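You operate a simulated robot arm through the tools that you are given. There is no shell and no other tool. Be economical: measure what you need, move in short steps, check, and stop when the job is done.

You run a simulated robot arm. Do the job below in one go: nothing can be reset, and whatever is moved stays where it is left.

Task
Take the blue bow and put it on top of the blue reel. Then take the blue paper cup and put it on the shelf under the steel table. Then take the green straw from the top of the long bench and leave it in the grey tray. Then take the green bow and leave it on top of the silver roll. Then take the wrapped green brittle bar and leave it on top of the large napkin carton. Then take the white paper bag from the top of the wooden table and leave it on the top of the long bench. Do these in the order given. Set down upright: white paper bag.

Only the result counts: the job must be done as asked and must still hold three seconds after the hand-in. Knocking over, shifting, dropping, spilling or breaking anything else fails it. Flat cloth is picked up by pressing the open fingertips on it (5 to 10 N) and closing them slowly along it; thin cloth reads only 2 to 8 mm in the jaws.

Robot
A 6-joint arm with a two-finger parallel gripper on a trunk, on a base that drives. Base frame: it is fixed to the floor where the robot stands at the start and does not move with it; the origin is under the middle of the robot, x ahead of it, y to its left, z up; the surface under the hand at the start is at about z = 0.84. Units: m, degrees, N and s.
With the tool pointing down near the work surface it reaches from about 0.58 to 0.94 m from the robot's upright axis, wherever it stands. Its first joint turns from -149.0 to 149.0 degrees. Places, roughly: blue bow (4x4x2 cm) [0.5, 0.1, 0.8]; blue paper cup (6x6x5 cm) [0.8, 0, 0.9]; blue reel (6x6x5 cm) [0.6, -0.2, 0.9]; green bow (4x4x2 cm) [-1.4, 0.3, 0.9]; green straw (2x2x19 cm) [-1.7, -0.2, 1]; grey tray (38x20x5 cm) [-1.5, -0.3, 0.9]; large napkin carton [-1.5, -1.75, 1]; shelf under the steel table [-1.7, -3.1, 0.2]; silver roll (6x6x15 cm) [0.5, -0.1, 0.9]; top of the long bench [-1.6, 0, 0.9]; white paper bag (6x8x11 cm) [0.7, -0.2, 0.9]; wrapped green brittle bar [-1.75, -1.75, 0.75]. Payload 3.43 kg.
The TCP is the grasp point between the finger pads, 0.034 m short of the fingertips. In the tool frame z runs along the fingers and y along their closing line. The gripper opens to 0.128 m. The fingers are 0.024 m wide and 0.012 m thick; the gripper's body (0.048 by 0.13 m) begins 0.096 m behind the TCP.
Orientation is that of the tool frame in the base frame, as a unit quaternion [x, y, z, w]. With the fingers straight down and closing along the base's y, the tool's x points along the base's -x, its y along +y and its z along -z.

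Tools
- The arm moves only by the tool send_rows. Its argument "series" is a list of rows, each an object of numbers (a shift or turn left out is 0, a gripper value left out holds the last): "x", "y", "z": the shift along the base's x, y, z in units of 30 mm (1.0 is 30 mm); "rx", "ry", "rz": the turn, a rotation vector about the base's x, y, z in units of 5 degrees (1.0 is 5 degrees); "jaw": the opening, from 0 (shut) to 1 (fully open). In form: [{"x": .., "y": .., "z": .., "rx": .., "ry": .., "rz": .., "jaw": ..}, ...]. A call has 1 to 12 rows; each row shifts and turns the commanded pose from where the row before left it. A call with a number of a shift or a turn outside -1 to 1 is refused whole. Rows are played at 5 a second. More than 0.05 m and 8.6 degrees between two rows, or a gripper value outside its range, and nothing of the call is played. Where a pose cannot be reached the arm comes as near as it can. A force on the tool above 40 N (or 10 N above the force at the start of the call, whichever is more), or a blocked arm, ends the call early, and 0.2 s more pass. Each finger travels about 0.108 m/s and halts on what it meets, pressing with about 43 N; the grip force reading is that of the motor and also rises with nothing between the fingers. The clock runs only during rows and for 0.2 s after the last one: add rows that do not move to give the fingers time. It gives the time, the measured TCP pose, the force on the tool (base axes), the opening and the grip force at its end, in the units of the frame above (readings bear some noise), with the torque about the TCP (base axes, N m) and any sound that the robot's microphone picked up, and new pictures: "show" is both (left out), scene, wrist or none.
- Cameras (640 x 400 px; columns grow to the right, rows downward): "scene" is now at [0.0346, 0.1429, 1.5889]; the picture's right is [-0.29, -0.96, 0.00], its down [-0.61, 0.19, -0.77] and it looks along [0.74, -0.23, -0.64] (base axes); focal length 257 px, centre (320, 200). "wrist" rides on the gripper at [0.076, -0.011, -0.16] in the tool frame; the picture's right is [0.15, 0.99, 0.00], its down [-0.88, 0.13, -0.46] and it looks along [-0.45, 0.07, 0.89] (tool axes); focal length 234 px, centre (320, 200). There is no depth. A picture from a camera that has moved, and an enlarged one, comes with that camera's place and axes in the base frame and with its lens.
- raise_lower(by): slides the trunk up (or, below 0, down) by that many m; the arm and the scene camera ride with it, the base frame stays. It gives what a move gives, with no picture.
- roll_base(legs): drives the robot by 1 to 6 legs, each [ahead, turn to the left] in m and degrees, along the robot's own axes; the way and the turn of a leg run together, so that a leg with both is an arc; at most 1.5 m and 180 degrees a leg. The arm and the cameras ride along, it lands a little off, and it stops where it bumps. It gives what a move gives, and a new picture of the scene camera.
- turn_head(pan, tilt): turns the head with the scene camera to pan (to the left, within 155 degrees either way) and tilt (down, from -29 to 69), counted from straight ahead of the robot. It gives what a move gives, and a new picture of the scene camera.
- enlarge(camera, box): a new picture of the part [left, top, right, bottom] of that camera's present view, enlarged. It takes no simulated time.
- job_done(): hands the job in; it is judged then, once.

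Work in short steps. Places have to be worked out from the pictures, the camera data and where the tool is seen: move nearer, look again, correct. Check each grasp and each placing, and mend what went wrong. You have 186 turns and 260 pictures in all, those below and enlarged ones among them. Open the gripper and draw the arm clear of the work before you hand the job in, unless the task says otherwise; then end with one line.

The tools are called after "Request:" as a command line: name --argument value ..., lists and objects as JSON in quotes. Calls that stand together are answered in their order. send_rows: Moves the arm, as the interface text tells. Its arguments: {"type":"object","properties":{"series":{"type":"array","items":{"type":"object","properties":{"x":{"type":"number"},"y":{"type":"number"},"z":{"type":"number"},"rx":{"type":"number"},"ry":{"type":"number"},"rz":{"type":"number"},"jaw":{"type":"number"}}}},"show":{"type":"string","enum":["both","scene","wrist","none"]}},"required":["series"]} The other tools are called the same way: raise_lower (by) slides the trunk up or down; roll_base (legs) drives the base; turn_head (pan, tilt) turns the head that bears the scene camera; enlarge (camera, box) takes an enlarged picture of a part of a camera's view; job_done () hands the job in.

At the start:

```text
t: 0.0
position: [0.6337, -0.2553, 1.1078]
orientation: [0.0, 1.0, 0.0, 0.001]
force: [20.4, -70.0, 4.2]
moment: [12.32, 4.03, 6.35]
finger_gap: 0.1282
finger_force: 0.1
trunk travel left (down, up): [-0.6, 0.11]
robot x, y, heading: [-0.0008, -0.0002, 0.3]
head pan, tilt: [-17.0, 39.5]
```

scene: 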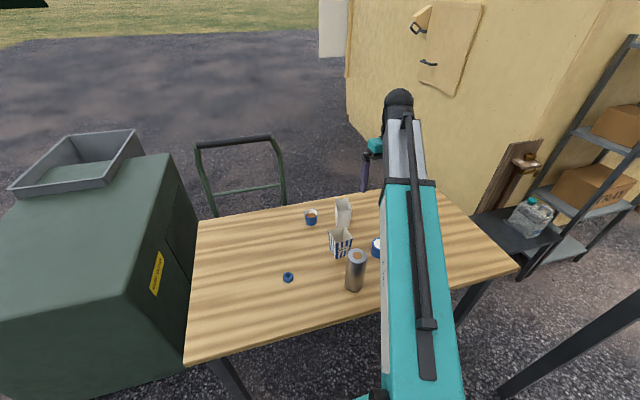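
wrist: 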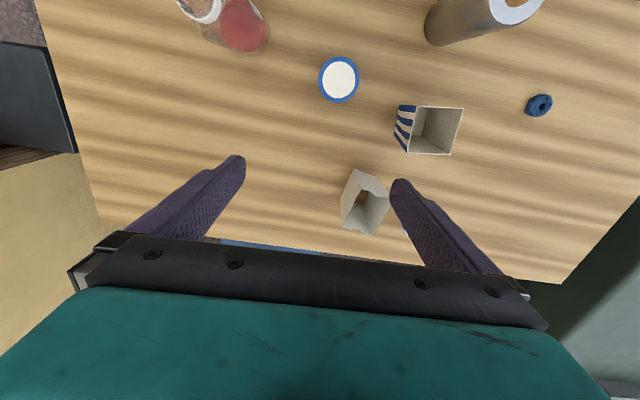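

The wrist view puts the blue bow near (0.54, 0.10) and the reel near (0.55, -0.24). The bow is slightly too close for the arm, so I back the base off 0.12 m.

Request:
roll_base --legs '[[-0.12, 0]]'

Request:
send_rows --series '[{"y": 1}, {"y": 1}, {"y": 1}, {"y": 1}, {"y": 1}, {"y": 1}, {"y": 1}, {"y": 1}, {"y": 1}, {"y": 1}, {}]'

```text
t: 1.3
position: [0.5159, -0.2526, 1.1087]
orientation: [-0.004, 1.0, 0.0, 0.001]
force: [7.9, -28.3, 1.1]
moment: [4.95, 1.65, 2.54]
finger_gap: 0.1278
finger_force: 0.1
trunk travel left (down, up): [-0.6, 0.11]
robot x, y, heading: [-0.1177, 0.0016, 0.0]
head pan, tilt: [-17.0, 39.5]
camera scene: at [-0.0851, 0.143, 1.5889], right [-0.29, -0.96, 0.0], down [-0.61, 0.18, -0.77], along [0.74, -0.22, -0.63], focal length 257 px, centre (320, 200)
```

scene: 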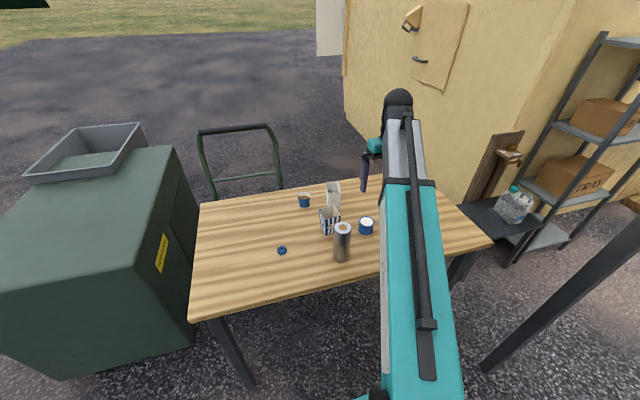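

```text
t: 1.6
position: [0.5177, -0.2423, 1.1075]
orientation: [-0.013, 1.0, -0.002, 0.002]
force: [2.8, -11.8, 0.5]
moment: [2.1, 0.37, 1.1]
finger_gap: 0.1282
finger_force: 0.1
trunk travel left (down, up): [-0.6, 0.11]
robot x, y, heading: [-0.119, -0.0022, 0.1]
head pan, tilt: [-17.0, 39.5]
stopped in row 1: the force on the tool passed its limit at 61 N (the readings are from after the stop); the commanded pose is now the measured one
camera scene: at [-0.0847, 0.1429, 1.5889], right [-0.29, -0.96, 0.0], down [-0.61, 0.18, -0.77], along [0.74, -0.22, -0.64], focal length 257 px, centre (320, 200)
camera wrist: at [0.4415, -0.2538, 1.2674], right [-0.17, 0.99, -0.01], down [0.88, 0.16, 0.46], along [0.45, 0.07, -0.89], focal length 234 px, centre (320, 200)
```

scene: 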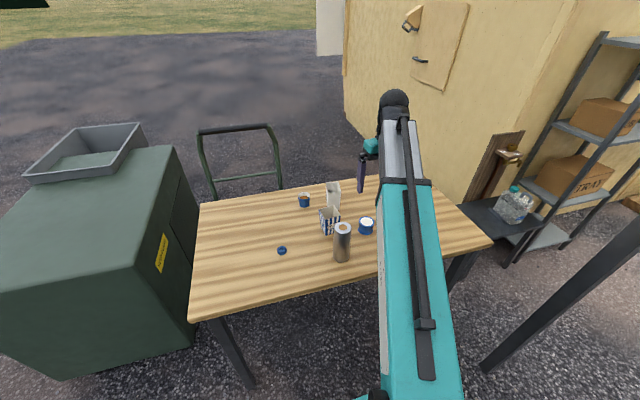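
wrist: 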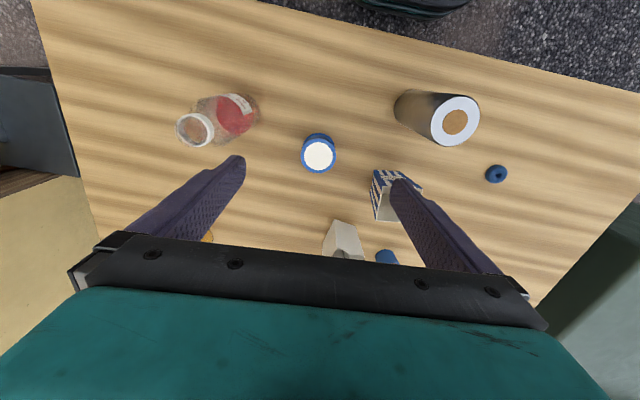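

The stop came from a motion transient, not a contact. I let it settle, then move in ramped steps toward above the bow at (0.538, 0.097).

Request:
send_rows --series '[{}, {}, {"y": 0.2}, {"y": 0.5}, {"y": 0.8}, {"y": 1}, {"y": 1}, {"y": 1}, {"y": 1}, {"y": 1}, {"y": 1}, {"y": 0.8}]' --show "none"

Request:
send_rows --series '[{"y": 0.5}, {"y": 0.5}, {"y": 0.4}, {"y": 0.3}, {"z": -0.3}, {"z": -0.7}, {"z": -1}, {"z": -1}, {"z": -0.5}, {}]' --show "wrist"

```text
t: 2.5
position: [0.5181, -0.2372, 1.1077]
orientation: [-0.017, 1.0, -0.004, 0.002]
force: [2.1, -12.1, -0.3]
moment: [2.2, 0.39, 1.08]
finger_gap: 0.1279
finger_force: 0.0
trunk travel left (down, up): [-0.6, 0.11]
robot x, y, heading: [-0.1197, -0.0004, 0.2]
head pan, tilt: [-17.0, 39.5]
stopped in row 4: the force on the tool passed its limit at 46 N (the readings are from after the stop); the commanded pose is now the measured one
```

```text
t: 2.8
position: [0.5196, -0.2286, 1.1078]
orientation: [-0.022, 1.0, -0.004, 0.002]
force: [1.9, -11.2, 0.7]
moment: [2.14, 0.42, 1.1]
finger_gap: 0.1281
finger_force: 0.1
trunk travel left (down, up): [-0.6, 0.11]
robot x, y, heading: [-0.1208, -0.0007, 0.1]
head pan, tilt: [-17.0, 39.5]
stopped in row 1: the force on the tool passed its limit at 52 N (the readings are from after the stop); the commanded pose is now the measured one
camera wrist: at [0.4431, -0.2416, 1.2675], right [-0.19, 0.98, -0.01], down [0.87, 0.17, 0.46], along [0.45, 0.08, -0.89], focal length 234 px, centre (320, 200)
```

wrist: 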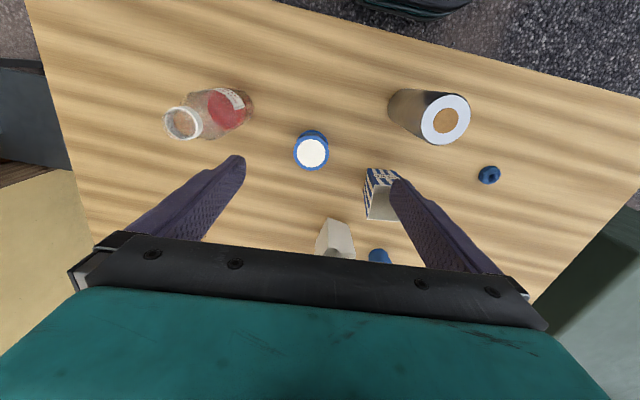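

A real force of about -12 N persists and the tool is yawing, so something near the wrist camera is being touched. I look closer before moving further.

Request:
enlarge --camera "scene" --box '[320, 70, 480, 220]'

Request:
enlarge --camera "wrist" --box '[0, 0, 640, 400]'

```text
2.67 times, centred on (400, 145) of scene
camera zoom: at [-0.0842, 0.1428, 1.5889], right [-0.29, -0.96, 0.0], down [-0.61, 0.18, -0.77], along [0.74, -0.22, -0.64], focal length 686 px, centre (107, 347)
```

zoom: 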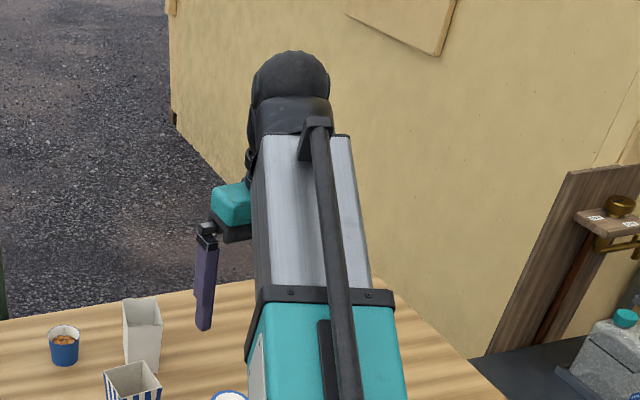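

```text
1.00 times, centred on (320, 200) of wrist (not enlarged: the box is as wide or as high as the picture)
camera zoom: at [0.4431, -0.2416, 1.2675], right [-0.19, 0.98, -0.01], down [0.87, 0.17, 0.46], along [0.45, 0.08, -0.89], focal length 234 px, centre (320, 200)
```

zoom: 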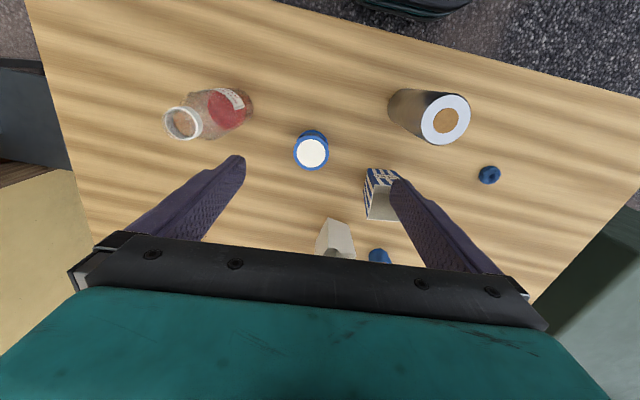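

The contact keeps its place on the tool, so it is likely the wrist camera against the robot's own forearm. I try yawing the tool the way it is already yielding, while watching the force.

Request:
send_rows --series '[{"rz": 0.3}, {"rz": 0.5}, {"rz": 0.6}, {"rz": 0.8}, {}]' --show "none"

```text
t: 4.0
position: [0.5197, -0.2296, 1.1069]
orientation: [-0.117, 0.993, -0.003, 0.002]
force: [0.8, -0.6, -0.3]
moment: [-0.03, 0.0, 0.0]
finger_gap: 0.1277
finger_force: 0.0
trunk travel left (down, up): [-0.6, 0.11]
robot x, y, heading: [-0.1191, 0.002, -0.1]
head pan, tilt: [-17.0, 39.5]
```

The force is gone after about 13° of yaw. I carry on toward the bow, turning the hand along with the arm.

Request:
send_rows --series '[{"y": 0.3, "rz": 0.5}, {"y": 0.6, "rz": 0.7}, {"y": 1, "rz": 0.7, "x": 0.1}, {"y": 1, "rz": 0.7, "x": 0.1}, {"y": 1, "rz": 0.7, "x": 0.1}, {"y": 1, "rz": 0.7, "x": 0.1}, {"y": 1, "rz": 0.7, "x": 0.1}, {"y": 1, "rz": 0.7, "x": 0.1}, {"y": 1, "rz": 0.6}, {"y": 1, "rz": 0.3}, {"y": 1}, {"y": 0.8}]' --show "none"

Request:
send_rows --series '[{"z": -0.3}, {"z": -0.7}, {"z": -1}, {"z": -1}, {"z": -0.5}, {}]' --show "wrist"

```text
t: 6.6
position: [0.5376, 0.0924, 1.1081]
orientation: [-0.382, 0.924, -0.003, 0.004]
force: [-0.6, -0.7, 1.2]
moment: [0.01, 0.0, 0.04]
finger_gap: 0.1277
finger_force: 0.0
trunk travel left (down, up): [-0.6, 0.11]
robot x, y, heading: [-0.1142, 0.0014, 0.3]
head pan, tilt: [-17.0, 39.5]
```

```text
t: 8.0
position: [0.5391, 0.0915, 1.0025]
orientation: [-0.382, 0.924, -0.004, 0.003]
force: [0.1, -0.4, 0.3]
moment: [-0.01, -0.02, 0.0]
finger_gap: 0.1278
finger_force: 0.0
trunk travel left (down, up): [-0.6, 0.11]
robot x, y, heading: [-0.1162, -0.0017, 0.3]
head pan, tilt: [-17.0, 39.5]
camera wrist: at [0.491, 0.0309, 1.1624], right [-0.8, 0.6, -0.01], down [0.53, 0.72, 0.46], along [0.28, 0.36, -0.89], focal length 234 px, centre (320, 200)
```

wrist: 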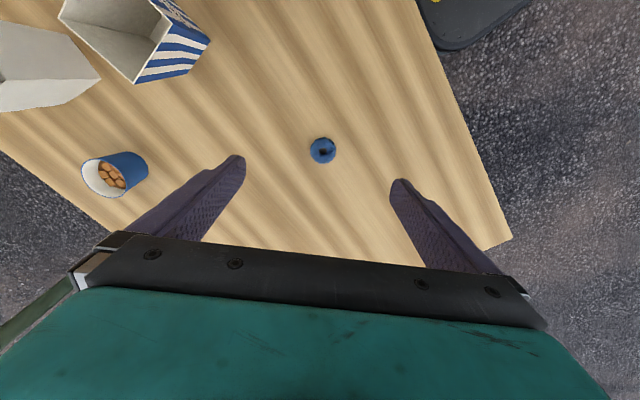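

The bow is at about (0.5415, 0.0975). I centre over it and go down with the fingertips stopping just above the tabletop.

Request:
send_rows --series '[{"z": -0.4, "x": 0.08, "y": 0.2}, {"z": -0.8}, {"z": -1}, {"z": -0.9}, {"z": -0.5}, {"z": -0.3}, {}]' --show "wrist"

```text
t: 9.6
position: [0.5391, 0.0981, 0.8844]
orientation: [-0.382, 0.924, -0.004, 0.004]
force: [-0.3, -1.2, -0.2]
moment: [-0.02, -0.02, -0.03]
finger_gap: 0.1279
finger_force: 0.1
trunk travel left (down, up): [-0.6, 0.11]
robot x, y, heading: [-0.1197, -0.0002, 0.2]
head pan, tilt: [-17.0, 39.5]
camera wrist: at [0.4915, 0.0376, 1.0445], right [-0.8, 0.6, -0.01], down [0.53, 0.72, 0.46], along [0.28, 0.36, -0.89], focal length 234 px, centre (320, 200)
```

wrist: 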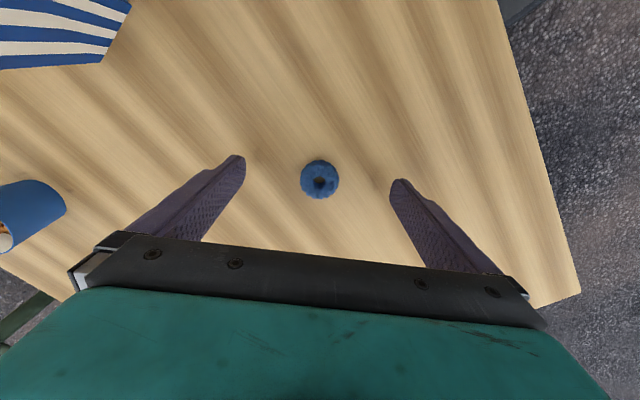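

Centred on the bow. I go down 6 mm and close.

Request:
send_rows --series '[{"z": -0.1}, {"z": -0.1}, {"jaw": 0.6}, {"jaw": 0.3}, {"jaw": 0.15}, {"jaw": 0.1}, {}, {}]' --show "wrist"

```text
t: 11.4
position: [0.5395, 0.0997, 0.8791]
orientation: [-0.382, 0.924, -0.003, 0.004]
force: [-0.8, 0.2, -0.5]
moment: [0.01, -0.02, 0.01]
finger_gap: 0.0261
finger_force: 43.0
trunk travel left (down, up): [-0.6, 0.11]
robot x, y, heading: [-0.1187, -0.0014, 0.3]
head pan, tilt: [-17.0, 39.5]
camera wrist: at [0.4922, 0.0376, 1.0392], right [-0.8, 0.6, -0.01], down [0.53, 0.72, 0.46], along [0.28, 0.36, -0.89], focal length 234 px, centre (320, 200)
```

wrist: 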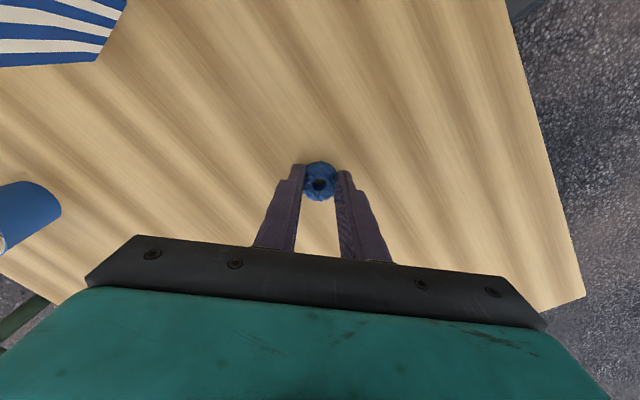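

The bow is held at a 26 mm gap. I lift it to about z 1.10, clear of the silver roll, and carry it toward the reel.

Request:
send_rows --series '[{"z": 0.3}, {"z": 0.6}, {"z": 1}, {"z": 1}, {"z": 1}, {"z": 1}, {"z": 1}, {"z": 0.9}, {"z": 0.5}, {}]' --show "none"

Request:
send_rows --series '[{"y": -0.4}, {"y": -0.8}, {"y": -1}, {"y": -1}, {"y": -1}, {"y": -1}, {"y": -1}, {"y": -1}, {"y": -1}, {"y": -1}, {"y": -0.6}, {}]' --show "both"

```text
t: 13.6
position: [0.5386, 0.0971, 1.099]
orientation: [-0.382, 0.924, -0.002, 0.004]
force: [0.1, 0.1, -0.9]
moment: [0.04, -0.02, 0.01]
finger_gap: 0.0263
finger_force: 43.0
trunk travel left (down, up): [-0.6, 0.11]
robot x, y, heading: [-0.1231, 0.0008, 0.1]
head pan, tilt: [-17.0, 39.5]
```

```text
t: 16.2
position: [0.541, -0.1955, 1.0981]
orientation: [-0.381, 0.924, -0.004, 0.004]
force: [-0.3, 0.9, 0.0]
moment: [0.0, 0.01, 0.0]
finger_gap: 0.026
finger_force: 42.8
trunk travel left (down, up): [-0.6, 0.11]
robot x, y, heading: [-0.1216, 0.0013, -0.1]
head pan, tilt: [-17.0, 39.5]
camera scene: at [-0.0842, 0.1429, 1.5889], right [-0.29, -0.96, 0.0], down [-0.61, 0.18, -0.77], along [0.74, -0.22, -0.64], focal length 257 px, centre (320, 200)
camera wrist: at [0.4937, -0.2564, 1.2572], right [-0.8, 0.6, -0.01], down [0.53, 0.72, 0.46], along [0.28, 0.36, -0.89], focal length 234 px, centre (320, 200)
```

scene: 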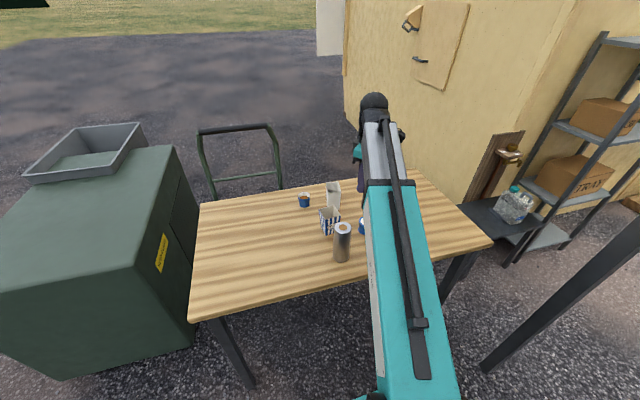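
wrist: 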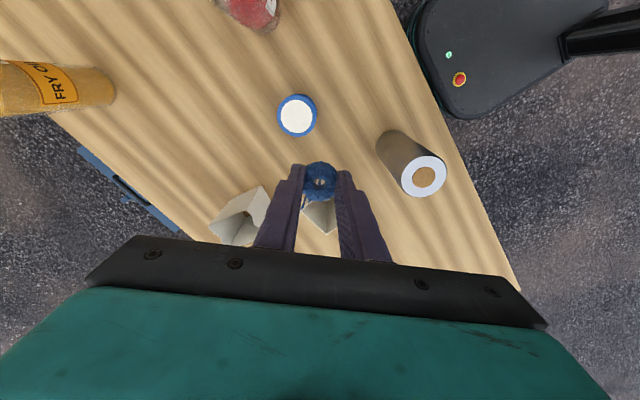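

The reel top is at about (0.551, -0.2425). I move over it and come down to about z 0.96.

Request:
send_rows --series '[{"y": -0.5, "x": 0.1}, {"y": -0.7, "x": 0.2}, {"y": -0.3, "z": -0.4}, {"z": -0.8}, {"z": -1}, {"z": -1}, {"z": -0.8}, {"z": -0.5}, {}]' --show "wrist"

```text
t: 18.2
position: [0.5493, -0.2403, 0.9642]
orientation: [-0.382, 0.924, -0.003, 0.005]
force: [0.3, -0.4, 0.5]
moment: [0.0, 0.02, -0.02]
finger_gap: 0.0262
finger_force: 42.9
trunk travel left (down, up): [-0.6, 0.11]
robot x, y, heading: [-0.1211, 0.0021, -0.0]
head pan, tilt: [-17.0, 39.5]
camera wrist: at [0.5008, -0.301, 1.124], right [-0.8, 0.6, -0.01], down [0.53, 0.72, 0.46], along [0.28, 0.36, -0.89], focal length 234 px, centre (320, 200)
```

wrist: 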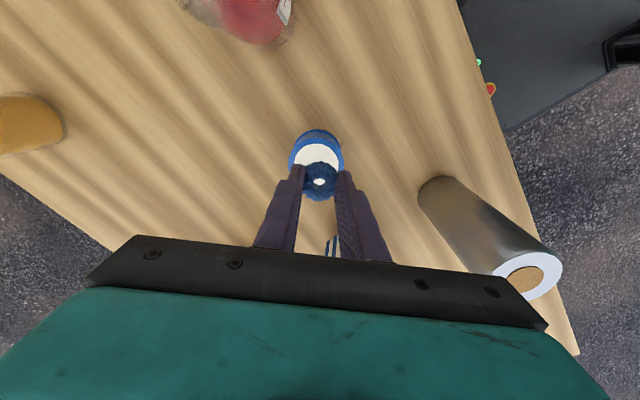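

The bow is aligned over the reel to within 5 mm. I lower it slowly until it touches.

Request:
send_rows --series '[{"z": -0.3, "x": 0.15}, {"z": -0.4}, {"z": -0.2}, {"z": -0.1}, {}]' --show "wrist"

```text
t: 19.4
position: [0.5538, -0.2411, 0.934]
orientation: [-0.382, 0.924, -0.002, 0.004]
force: [-0.2, 0.1, -0.1]
moment: [0.0, -0.01, 0.01]
finger_gap: 0.0262
finger_force: 43.4
trunk travel left (down, up): [-0.6, 0.11]
robot x, y, heading: [-0.1208, -0.0006, 0.2]
head pan, tilt: [-17.0, 39.5]
camera wrist: at [0.506, -0.3016, 1.0934], right [-0.8, 0.6, -0.01], down [0.53, 0.72, 0.46], along [0.28, 0.36, -0.89], focal length 234 px, centre (320, 200)
```

wrist: 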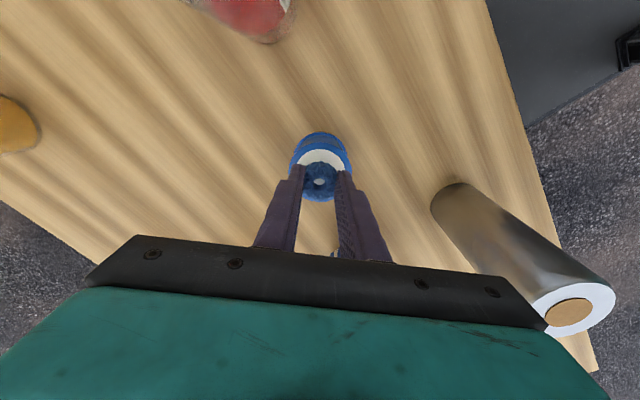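

Request:
send_rows --series '[{"z": -0.1}, {"z": -0.1}, {}]' --show "none"

```text
t: 20.2
position: [0.5538, -0.2409, 0.9282]
orientation: [-0.381, 0.924, -0.004, 0.003]
force: [-0.6, -0.5, 1.0]
moment: [0.04, -0.02, 0.0]
finger_gap: 0.0261
finger_force: 42.3
trunk travel left (down, up): [-0.6, 0.11]
robot x, y, heading: [-0.12, -0.0009, 0.5]
head pan, tilt: [-17.0, 39.5]
```

No clear contact yet at z 0.928. I go down another few millimetres.

Request:
send_rows --series '[{"z": -0.07}, {"z": -0.07}, {}]' --show "wrist"

```text
t: 21.0
position: [0.5532, -0.2417, 0.926]
orientation: [-0.382, 0.924, -0.005, 0.005]
force: [4.6, -3.4, 22.1]
moment: [0.05, -0.17, -0.06]
finger_gap: 0.0262
finger_force: 43.4
trunk travel left (down, up): [-0.6, 0.11]
robot x, y, heading: [-0.1198, -0.0016, 0.2]
head pan, tilt: [-17.0, 39.5]
camera wrist: at [0.5053, -0.3018, 1.0851], right [-0.8, 0.6, -0.01], down [0.53, 0.72, 0.46], along [0.28, 0.36, -0.89], focal length 234 px, centre (320, 200)
```

wrist: 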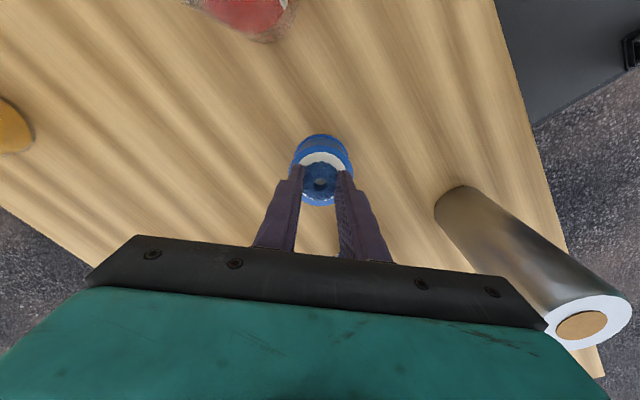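

Contact at 22 N. I relieve about 1.5 mm, open gently and rise.

Request:
send_rows --series '[{"z": 0.05}, {"jaw": 0.24}, {"jaw": 0.32}, {"jaw": 0.42}, {}, {"z": 0.3}, {"z": 0.7}, {"z": 1}, {"z": 1}, {"z": 0.5}, {}]' --show "wrist"

```text
t: 23.4
position: [0.5547, -0.2407, 1.0305]
orientation: [-0.383, 0.924, -0.003, 0.004]
force: [-0.1, 0.1, -1.1]
moment: [-0.02, -0.01, -0.05]
finger_gap: 0.0538
finger_force: 0.1
trunk travel left (down, up): [-0.6, 0.11]
robot x, y, heading: [-0.1211, -0.0003, -0.2]
head pan, tilt: [-17.0, 39.5]
camera wrist: at [0.5058, -0.3016, 1.19], right [-0.8, 0.6, -0.01], down [0.53, 0.72, 0.46], along [0.28, 0.36, -0.89], focal length 234 px, centre (320, 200)
```

wrist: 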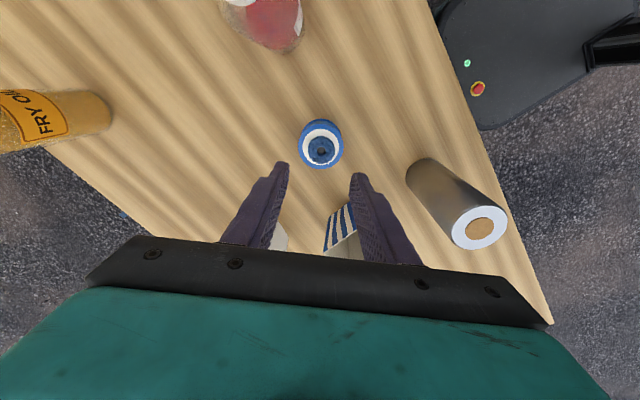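

The bow sits on the reel. Next the blue cup, estimated near (0.775, -0.047): I go up and over to it with the jaws open.

Request:
send_rows --series '[{"z": 0.6, "jaw": 1}, {"z": 0.8, "x": 0.4, "y": 0.3}, {"x": 0.8, "y": 0.7, "z": 0.6}, {"x": 0.9, "y": 0.8}, {"x": 0.9, "y": 0.8}, {"x": 0.9, "y": 0.8}, {"x": 0.9, "y": 0.8}, {"x": 0.9, "y": 0.8}, {"x": 0.8, "y": 0.8}, {"x": 0.5, "y": 0.5}, {"x": 0.3, "y": 0.2}, {}]' --show "wrist"

```text
t: 26.0
position: [0.7713, -0.0456, 1.0885]
orientation: [-0.382, 0.924, -0.003, 0.004]
force: [-0.9, -0.2, -0.2]
moment: [0.04, 0.02, 0.0]
finger_gap: 0.128
finger_force: 0.1
trunk travel left (down, up): [-0.6, 0.11]
robot x, y, heading: [-0.1205, 0.0066, -0.1]
head pan, tilt: [-17.0, 39.5]
camera wrist: at [0.7237, -0.1064, 1.2484], right [-0.8, 0.6, -0.01], down [0.53, 0.72, 0.46], along [0.28, 0.36, -0.89], focal length 234 px, centre (320, 200)
```

wrist: 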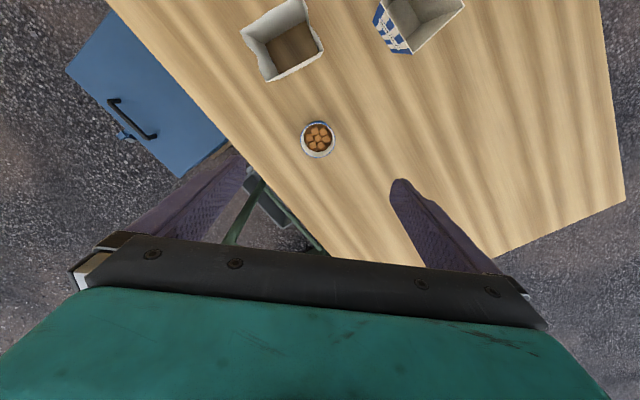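

The cup is at about (0.777, -0.047), nearly under the tool. I descend partway and check again.

Request:
send_rows --series '[{"z": -0.4, "x": 0.17, "y": -0.05}, {"z": -0.8}, {"z": -1}, {"z": -1}, {"z": -1}, {"z": -0.6}, {"z": -0.3}, {}]' --show "wrist"

```text
t: 27.8
position: [0.7785, -0.0474, 0.9383]
orientation: [-0.382, 0.924, -0.003, 0.004]
force: [0.2, -0.1, -0.3]
moment: [0.0, -0.02, -0.01]
finger_gap: 0.1281
finger_force: 0.0
trunk travel left (down, up): [-0.6, 0.11]
robot x, y, heading: [-0.1167, -0.0037, 0.2]
head pan, tilt: [-17.0, 39.5]
camera wrist: at [0.7304, -0.1069, 1.0972], right [-0.8, 0.6, -0.01], down [0.53, 0.72, 0.46], along [0.28, 0.36, -0.89], focal length 234 px, centre (320, 200)
```

wrist: 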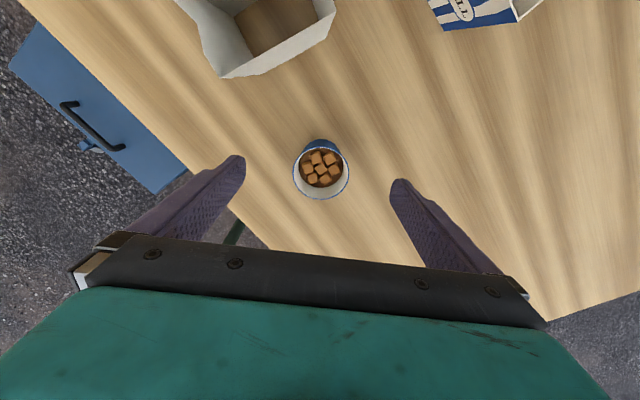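

Centred. I descend to z 0.885 and close slowly.

Request:
send_rows --series '[{"z": -0.4, "x": -0.05, "y": -0.03}, {"z": -0.7}, {"z": -0.5}, {"z": -0.2}, {"jaw": 0.7}, {"jaw": 0.55}, {"jaw": 0.45}, {"jaw": 0.38}, {"jaw": 0.34}, {}, {}]' --show "wrist"

```text
t: 30.2
position: [0.7756, -0.0482, 0.8833]
orientation: [-0.382, 0.924, -0.003, 0.003]
force: [0.0, 0.5, 0.7]
moment: [0.03, 0.04, -0.01]
finger_gap: 0.0518
finger_force: 42.8
trunk travel left (down, up): [-0.6, 0.11]
robot x, y, heading: [-0.1229, -0.0008, 0.4]
head pan, tilt: [-17.0, 39.5]
camera wrist: at [0.7278, -0.109, 1.0431], right [-0.8, 0.6, -0.01], down [0.53, 0.72, 0.46], along [0.28, 0.36, -0.89], focal length 234 px, centre (320, 200)
```

wrist: 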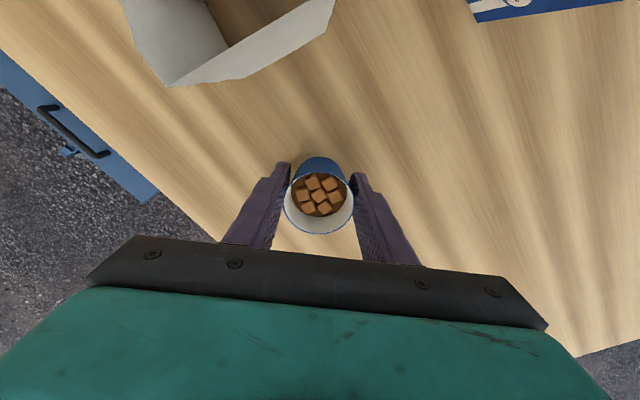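

The cup is gripped at 52 mm. Before lifting I look at the steel table's shelf and the rest of the site to choose the grasp direction.

Request:
turn_head --pan -117 --tilt 18

Request:
enlarge --camera "scene" --box '[220, 120, 420, 245]'

Request:
turn_head --pan 155 --tilt 25

Request:
turn_head --pan -155 --tilt 25

```text
t: 32.0
position: [0.7766, -0.0487, 0.8836]
orientation: [-0.381, 0.925, -0.002, 0.003]
force: [-0.4, 0.6, 1.4]
moment: [0.07, 0.04, 0.03]
finger_gap: 0.0515
finger_force: 43.0
trunk travel left (down, up): [-0.6, 0.11]
robot x, y, heading: [-0.1151, -0.0009, -0.0]
head pan, tilt: [-117.0, 18.0]
camera scene: at [-0.2083, 0.0846, 1.6227], right [-0.89, 0.45, 0.0], down [0.14, 0.28, -0.95], along [-0.43, -0.85, -0.31], focal length 257 px, centre (320, 200)
```

scene: 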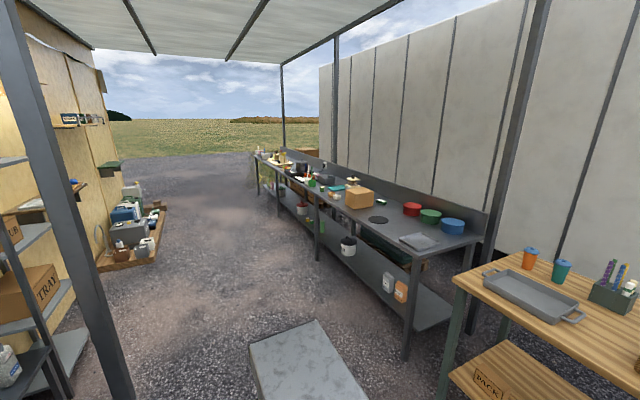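

```text
3.20 times, centred on (320, 182) of scene
camera zoom: at [-0.2083, 0.0846, 1.6227], right [-0.89, 0.45, 0.0], down [0.14, 0.28, -0.95], along [-0.43, -0.85, -0.31], focal length 824 px, centre (320, 256)
```

zoom: 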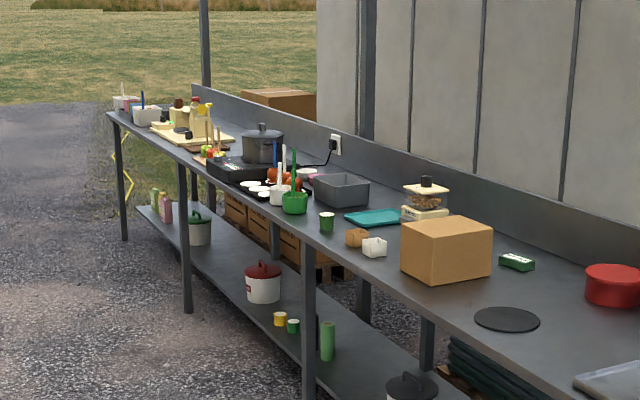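

```text
t: 35.8
position: [0.7748, -0.0475, 0.884]
orientation: [-0.382, 0.924, -0.003, 0.004]
force: [-0.4, 0.6, 2.3]
moment: [0.06, 0.04, 0.01]
finger_gap: 0.052
finger_force: 43.0
trunk travel left (down, up): [-0.6, 0.11]
robot x, y, heading: [-0.1183, -0.0032, 0.2]
head pan, tilt: [154.7, 25.0]
camera scene: at [-0.2494, 0.2071, 1.6114], right [0.43, 0.9, 0.0], down [0.38, -0.18, -0.91], along [-0.82, 0.39, -0.42], focal length 257 px, centre (320, 200)
```

scene: 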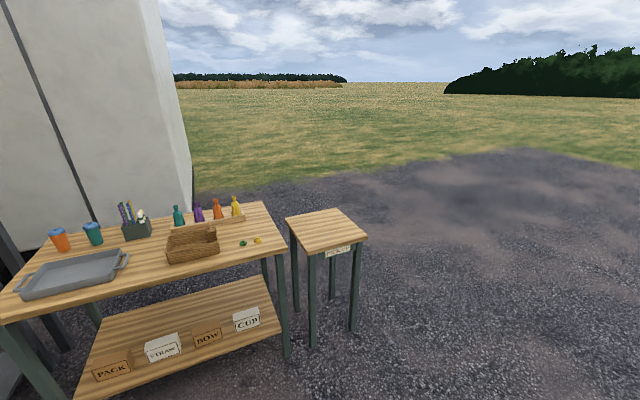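

```text
t: 40.0
position: [0.7751, -0.0483, 0.8829]
orientation: [-0.381, 0.924, -0.003, 0.004]
force: [-0.4, 0.0, 2.0]
moment: [0.02, 0.04, -0.02]
finger_gap: 0.0517
finger_force: 43.3
trunk travel left (down, up): [-0.6, 0.11]
robot x, y, heading: [-0.1164, 0.0024, 0.0]
head pan, tilt: [-154.7, 25.0]
camera scene: at [-0.2493, 0.1283, 1.6114], right [-0.43, 0.9, 0.0], down [0.38, 0.18, -0.91], along [-0.82, -0.39, -0.42], focal length 257 px, centre (320, 200)
```

scene: 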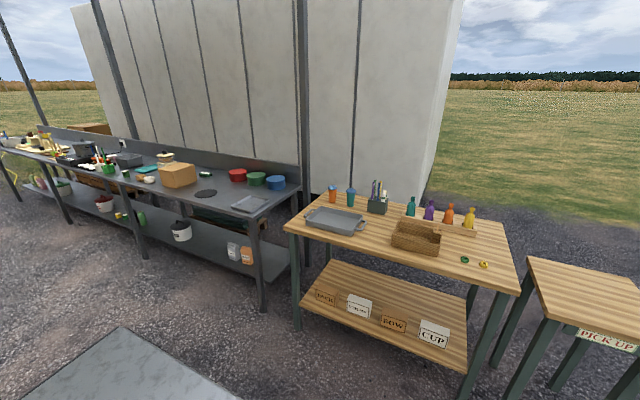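

The steel table shelf has free space near (-1.5, -1.6, 0.2). A flat grey object stands on my way there, so I look at it more steeply.

Request:
turn_head --pan -117 --tilt 50

Request:
turn_head --pan -80 --tilt 35

```text
t: 41.0
position: [0.7761, -0.0482, 0.8846]
orientation: [-0.382, 0.924, -0.004, 0.004]
force: [0.9, 0.4, 2.2]
moment: [0.02, 0.03, 0.01]
finger_gap: 0.0518
finger_force: 43.6
trunk travel left (down, up): [-0.6, 0.11]
robot x, y, heading: [-0.1156, 0.0005, 0.1]
head pan, tilt: [-117.0, 50.0]
camera scene: at [-0.2011, 0.0991, 1.574], right [-0.89, 0.45, 0.0], down [0.35, 0.68, -0.64], along [-0.29, -0.57, -0.77], focal length 257 px, centre (320, 200)
```

scene: 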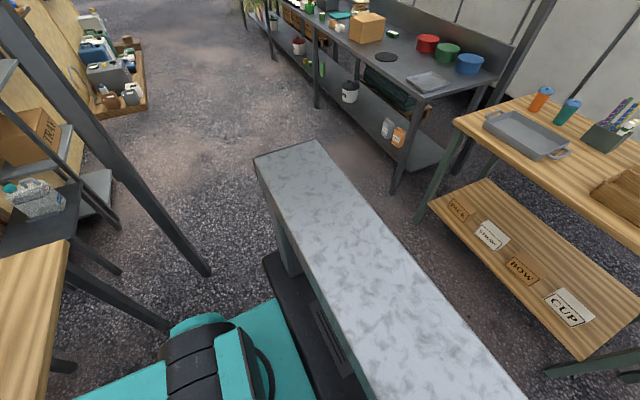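

```text
t: 42.0
position: [0.7762, -0.0485, 0.8848]
orientation: [-0.382, 0.924, -0.003, 0.004]
force: [0.0, 0.7, 2.1]
moment: [0.0, 0.02, 0.04]
finger_gap: 0.0518
finger_force: 42.7
trunk travel left (down, up): [-0.6, 0.11]
robot x, y, heading: [-0.1169, -0.0002, 0.2]
head pan, tilt: [-80.0, 35.0]
camera scene: at [-0.1508, 0.0811, 1.5956], right [-0.98, -0.17, 0.0], down [-0.1, 0.57, -0.82], along [0.14, -0.81, -0.57], focal length 257 px, centre (320, 200)
```

scene: 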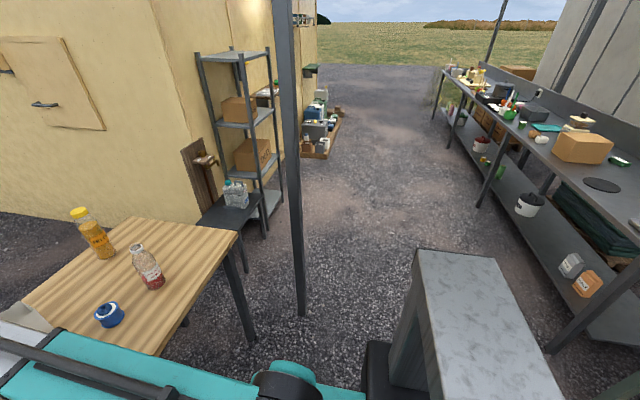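

The grey slab is the robot's own trunk. Under the table the hand has to be pitched, so I move the cup to a clear spot near (0.64, 0.20) and will regrasp it there with the tool tilted.

Request:
send_rows --series '[{"z": 0.3}, {"z": 0.6}, {"z": 0.6, "x": -0.2, "y": 0.4}, {"x": -0.5, "y": 0.9}, {"x": -0.5, "y": 0.9}, {"x": -0.5, "y": 0.9, "rz": 0.2}, {"x": -0.5, "y": 0.9, "rz": 0.3}, {"x": -0.5, "y": 0.9, "rz": 0.3}, {"x": -0.5, "y": 0.9, "rz": 0.2}, {"x": -0.5, "y": 0.9}, {"x": -0.5, "y": 0.9}, {"x": -0.3, "y": 0.6}]' --show "none"

Request:
send_rows --series '[{}, {"z": -0.4}, {"z": -0.5}, {"z": -0.4}, {"z": -0.1}, {}]' --show "wrist"

```text
t: 44.6
position: [0.6421, 0.1998, 0.9281]
orientation: [-0.422, 0.907, -0.003, 0.004]
force: [0.0, 0.2, -0.3]
moment: [-0.02, 0.0, 0.0]
finger_gap: 0.0517
finger_force: 43.1
trunk travel left (down, up): [-0.6, 0.11]
robot x, y, heading: [-0.1213, -0.0024, 0.1]
head pan, tilt: [-80.0, 35.0]
```

```text
t: 46.0
position: [0.6407, 0.199, 0.8868]
orientation: [-0.422, 0.906, -0.003, 0.005]
force: [-0.8, -0.2, -0.2]
moment: [-0.03, 0.0, 0.0]
finger_gap: 0.0517
finger_force: 42.3
trunk travel left (down, up): [-0.6, 0.11]
robot x, y, heading: [-0.1171, -0.0023, 0.1]
head pan, tilt: [-80.0, 35.0]
camera wrist: at [0.5983, 0.1336, 1.0456], right [-0.85, 0.53, -0.01], down [0.46, 0.76, 0.46], along [0.25, 0.39, -0.89], focal length 234 px, centre (320, 200)
```

wrist: 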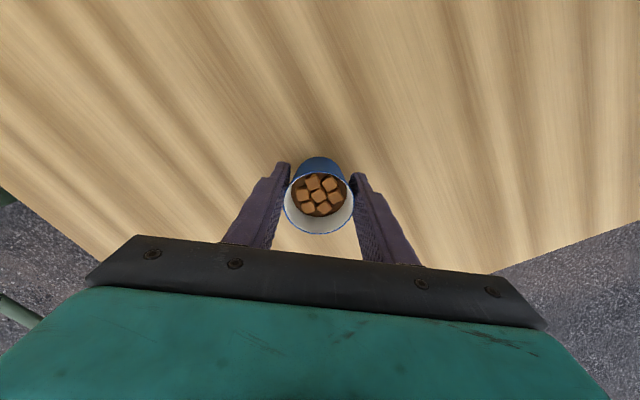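

I lower the last few millimetres, release and rise.

Request:
send_rows --series '[{"z": -0.06}, {"z": -0.05}, {}, {"jaw": 0.48}, {"jaw": 0.65}, {"jaw": 0.85}, {"jaw": 1}, {"z": 0.4}, {"z": 0.9}, {"z": 1}, {"z": 0.6}, {}]' --show "wrist"

```text
t: 48.6
position: [0.64, 0.1971, 0.9715]
orientation: [-0.422, 0.907, -0.003, 0.004]
force: [0.0, -0.1, 0.6]
moment: [0.02, 0.0, -0.01]
finger_gap: 0.1277
finger_force: 0.0
trunk travel left (down, up): [-0.6, 0.11]
robot x, y, heading: [-0.1175, 0.0025, -0.1]
head pan, tilt: [-80.0, 35.0]
camera wrist: at [0.5988, 0.1325, 1.1304], right [-0.85, 0.53, -0.01], down [0.46, 0.76, 0.46], along [0.25, 0.39, -0.89], focal length 234 px, centre (320, 200)
```

wrist: 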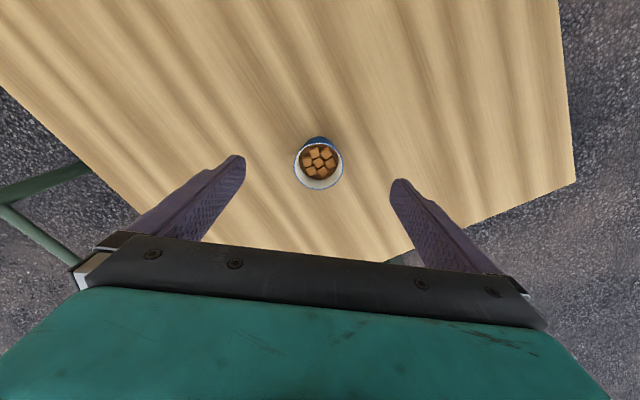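

The cup stands at about (0.640, 0.199). I now pitch the hand 45° about its closing line, in ramped steps.

Request:
send_rows --series '[{"rx": 0.3, "ry": -0.25}, {"rx": 0.5, "ry": -0.42}, {"rx": 0.766, "ry": -0.643}, {"rx": 0.766, "ry": -0.643}, {"rx": 0.766, "ry": -0.643}, {"rx": 0.766, "ry": -0.643}, {"rx": 0.766, "ry": -0.643}, {"rx": 0.766, "ry": -0.643}, {"rx": 0.766, "ry": -0.643}, {"rx": 0.766, "ry": -0.643}, {}]' --show "wrist"

Request:
turn_head --pan 5 --tilt 40

```text
t: 51.0
position: [0.6416, 0.1978, 0.9704]
orientation: [-0.388, 0.836, 0.161, 0.352]
force: [-0.7, 0.0, 0.0]
moment: [-0.02, -0.01, 0.03]
finger_gap: 0.1279
finger_force: 0.0
trunk travel left (down, up): [-0.6, 0.11]
robot x, y, heading: [-0.1171, -0.001, -0.0]
head pan, tilt: [-80.0, 35.0]
camera wrist: at [0.5412, 0.0639, 1.0276], right [-0.82, 0.56, -0.11], down [0.09, 0.31, 0.95], along [0.57, 0.77, -0.3], focal length 234 px, centre (320, 200)
```

wrist: 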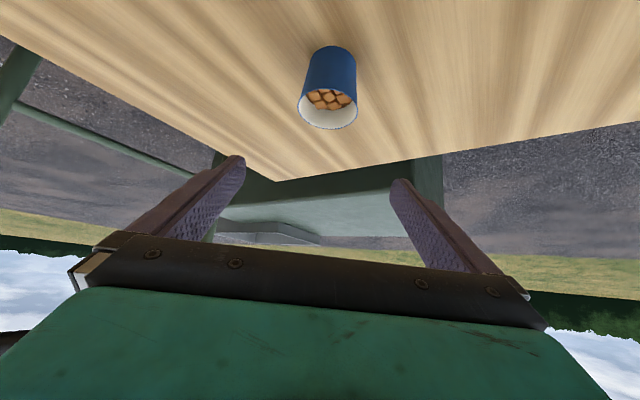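

```text
t: 52.6
position: [0.6411, 0.1972, 0.9698]
orientation: [-0.387, 0.837, 0.16, 0.352]
force: [0.3, -0.5, -0.1]
moment: [-0.01, 0.03, -0.02]
finger_gap: 0.128
finger_force: 0.1
trunk travel left (down, up): [-0.6, 0.11]
robot x, y, heading: [-0.1181, -0.0005, 0.2]
head pan, tilt: [5.0, 40.0]
camera scene: at [-0.0812, 0.1752, 1.5881], right [0.09, -1.0, 0.0], down [-0.64, -0.06, -0.77], along [0.76, 0.07, -0.64], focal length 257 px, centre (320, 200)
```

scene: 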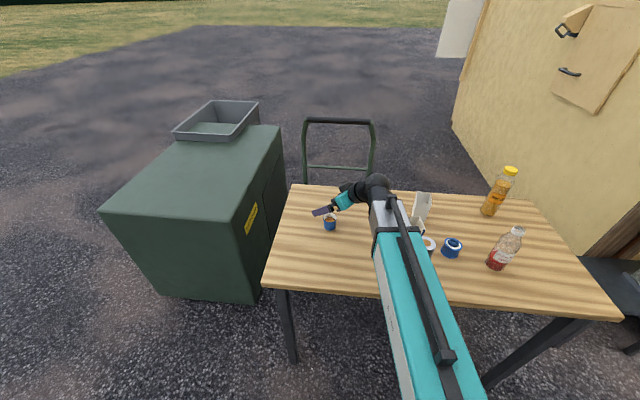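

The tilt worked without contact. Now I lower straight down so the fingers straddle the cup, to TCP z about 0.877.

Request:
send_rows --series '[{"z": -0.4}, {"z": -0.8}, {"z": -0.9}, {"z": -0.6}, {"z": -0.3}, {"z": -0.1}, {}]' --show "both"

```text
t: 54.2
position: [0.6409, 0.1985, 0.8762]
orientation: [-0.387, 0.837, 0.16, 0.352]
force: [0.0, -0.1, 0.6]
moment: [0.0, 0.0, 0.02]
finger_gap: 0.128
finger_force: 0.0
trunk travel left (down, up): [-0.6, 0.11]
robot x, y, heading: [-0.117, 0.0014, 0.0]
head pan, tilt: [5.0, 40.0]
camera scene: at [-0.0812, 0.1753, 1.5881], right [0.09, -1.0, 0.0], down [-0.64, -0.06, -0.77], along [0.76, 0.07, -0.64], focal length 257 px, centre (320, 200)
camera wrist: at [0.5406, 0.0641, 0.9346], right [-0.82, 0.56, -0.11], down [0.09, 0.31, 0.95], along [0.57, 0.77, -0.3], focal length 234 px, centre (320, 200)
```

scene: 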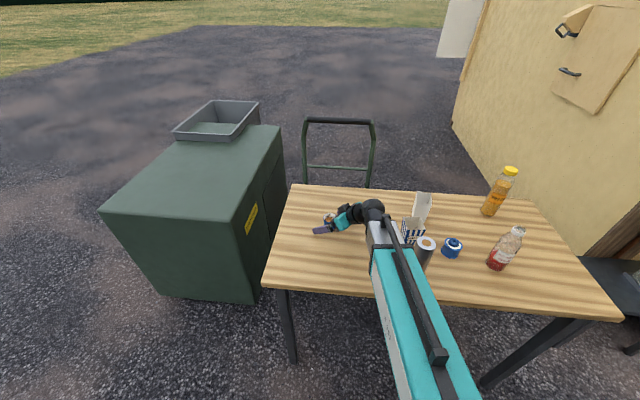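
wrist: 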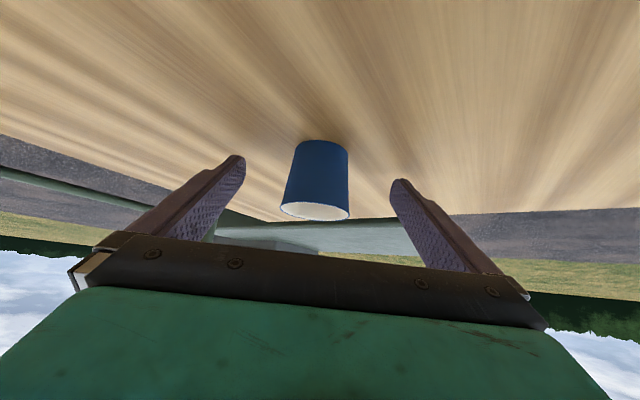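

The cup is centred between the fingers. I close slowly.

Request:
send_rows --series '[{"jaw": 0.75}, {"jaw": 0.58}, {"jaw": 0.47}, {"jaw": 0.41}, {"jaw": 0.36}, {"jaw": 0.32}, {}, {}]' --show "wrist"

```text
t: 56.0
position: [0.6411, 0.1984, 0.8766]
orientation: [-0.387, 0.837, 0.16, 0.352]
force: [-0.4, 0.4, 0.0]
moment: [0.02, 0.01, 0.0]
finger_gap: 0.0519
finger_force: 42.5
trunk travel left (down, up): [-0.6, 0.11]
robot x, y, heading: [-0.1186, 0.0033, -0.1]
head pan, tilt: [5.0, 40.0]
camera wrist: at [0.5406, 0.0642, 0.9347], right [-0.82, 0.56, -0.11], down [0.09, 0.31, 0.95], along [0.57, 0.77, -0.3], focal length 234 px, centre (320, 200)
```

wrist: 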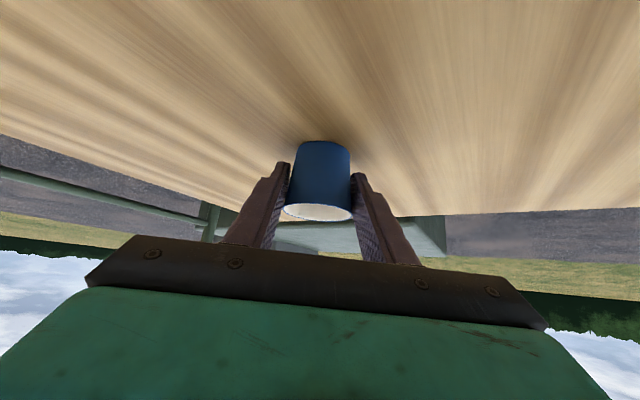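

The cup is held at 52 mm in the pitched grip. I lift it 0.14 m, then back off and turn left to face +y, keeping the arm over open ground.

Request:
send_rows --series '[{"z": 0.3}, {"z": 0.6}, {"z": 0.9}, {"z": 0.9}, {"z": 0.9}, {"z": 0.7}, {"z": 0.3}, {}]' --show "wrist"

Request:
roll_base --legs '[[-0.48, 0], [0, 90]]'

```text
t: 57.8
position: [0.6417, 0.1966, 1.0162]
orientation: [-0.387, 0.837, 0.159, 0.352]
force: [-0.3, -0.4, -0.8]
moment: [0.03, -0.01, -0.04]
finger_gap: 0.0516
finger_force: 42.7
trunk travel left (down, up): [-0.6, 0.11]
robot x, y, heading: [-0.1178, 0.0036, 0.3]
head pan, tilt: [5.0, 40.0]
camera wrist: at [0.5403, 0.0631, 1.0738], right [-0.82, 0.56, -0.11], down [0.09, 0.31, 0.95], along [0.57, 0.77, -0.3], focal length 234 px, centre (320, 200)
```

wrist: 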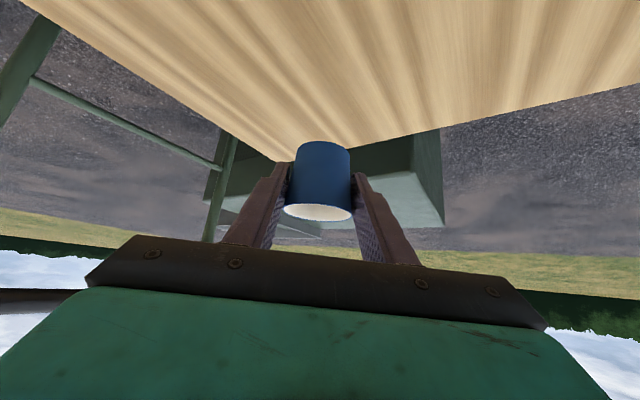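

```text
t: 66.3
position: [-0.788, 0.7637, 1.016]
orientation: [0.863, -0.325, -0.361, -0.139]
force: [-0.5, -0.2, -0.2]
moment: [-0.01, 0.03, -0.01]
finger_gap: 0.0514
finger_force: 42.6
trunk travel left (down, up): [-0.6, 0.11]
robot x, y, heading: [-0.6425, 0.0002, 88.5]
head pan, tilt: [5.0, 40.0]
camera scene: at [-0.8177, 0.0431, 1.5881], right [1.0, 0.06, 0.0], down [0.04, -0.64, -0.77], along [-0.05, 0.76, -0.64], focal length 257 px, centre (320, 200)
```

scene: 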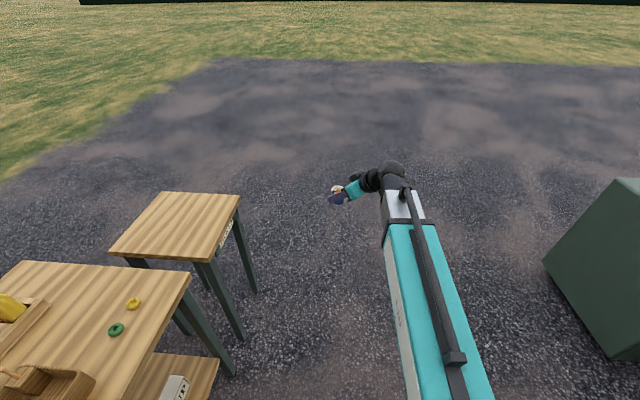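

The turn is done at heading 88.5°. I trim the heading by 3°, then reverse about 2.07 m along -y.

Request:
roll_base --legs '[[0, 3], [-1.2, 0], [-0.87, 0]]'

Request:
turn_head --pan 70 --tilt 35

```text
t: 78.5
position: [-0.7728, -1.3239, 1.016]
orientation: [0.872, -0.301, -0.365, -0.128]
force: [-0.5, 0.0, -0.3]
moment: [0.04, -0.02, -0.02]
finger_gap: 0.0509
finger_force: 42.7
trunk travel left (down, up): [-0.6, 0.11]
robot x, y, heading: [-0.5831, -2.0777, 91.2]
head pan, tilt: [5.0, 40.0]
camera scene: at [-0.7649, -2.0444, 1.5881], right [0.99, 0.11, 0.0], down [0.07, -0.64, -0.77], along [-0.09, 0.76, -0.64], focal length 257 px, centre (320, 200)
```

scene: 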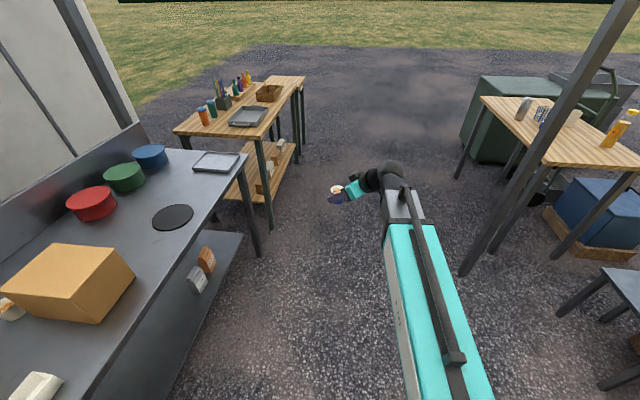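

```text
t: 79.8
position: [-0.7735, -1.3234, 1.0167]
orientation: [0.872, -0.302, -0.364, -0.129]
force: [0.2, 0.4, -0.3]
moment: [-0.02, -0.01, 0.04]
finger_gap: 0.051
finger_force: 42.8
trunk travel left (down, up): [-0.6, 0.11]
robot x, y, heading: [-0.5809, -2.0758, 91.6]
head pan, tilt: [70.0, 35.0]
camera scene: at [-0.8389, -2.1003, 1.5956], right [0.32, 0.95, 0.0], down [0.54, -0.18, -0.82], along [-0.78, 0.26, -0.57], focal length 257 px, centre (320, 200)
```

scene: 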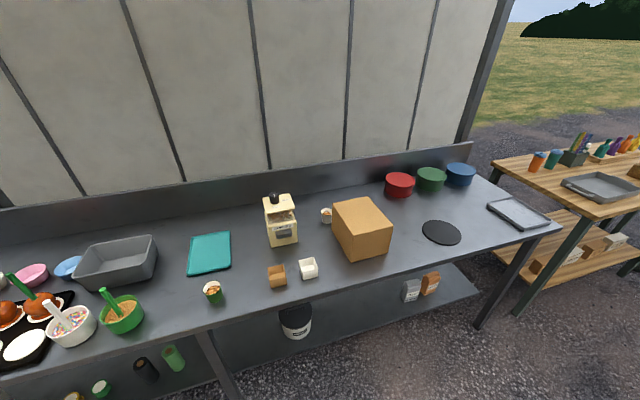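

The reverse drive landed well. I enlarge the shelf region to find the shelf's front edge and free area.

Request:
enlarge --camera "scene" --box '[260, 240, 500, 390]'

```text
2.67 times, centred on (380, 315) of scene
camera zoom: at [-0.8389, -2.1003, 1.5956], right [0.32, 0.95, 0.0], down [0.54, -0.18, -0.82], along [-0.78, 0.26, -0.57], focal length 686 px, centre (160, -107)
```

zoom: 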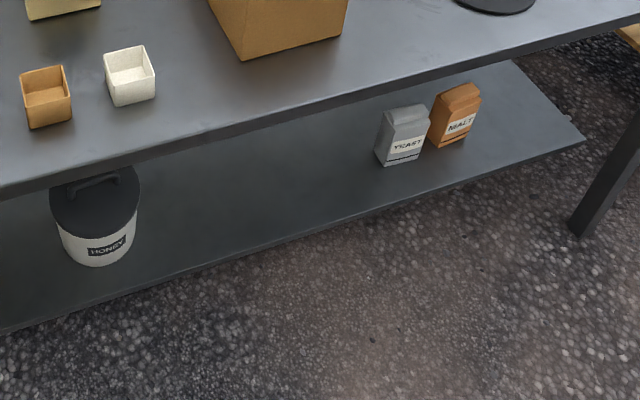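

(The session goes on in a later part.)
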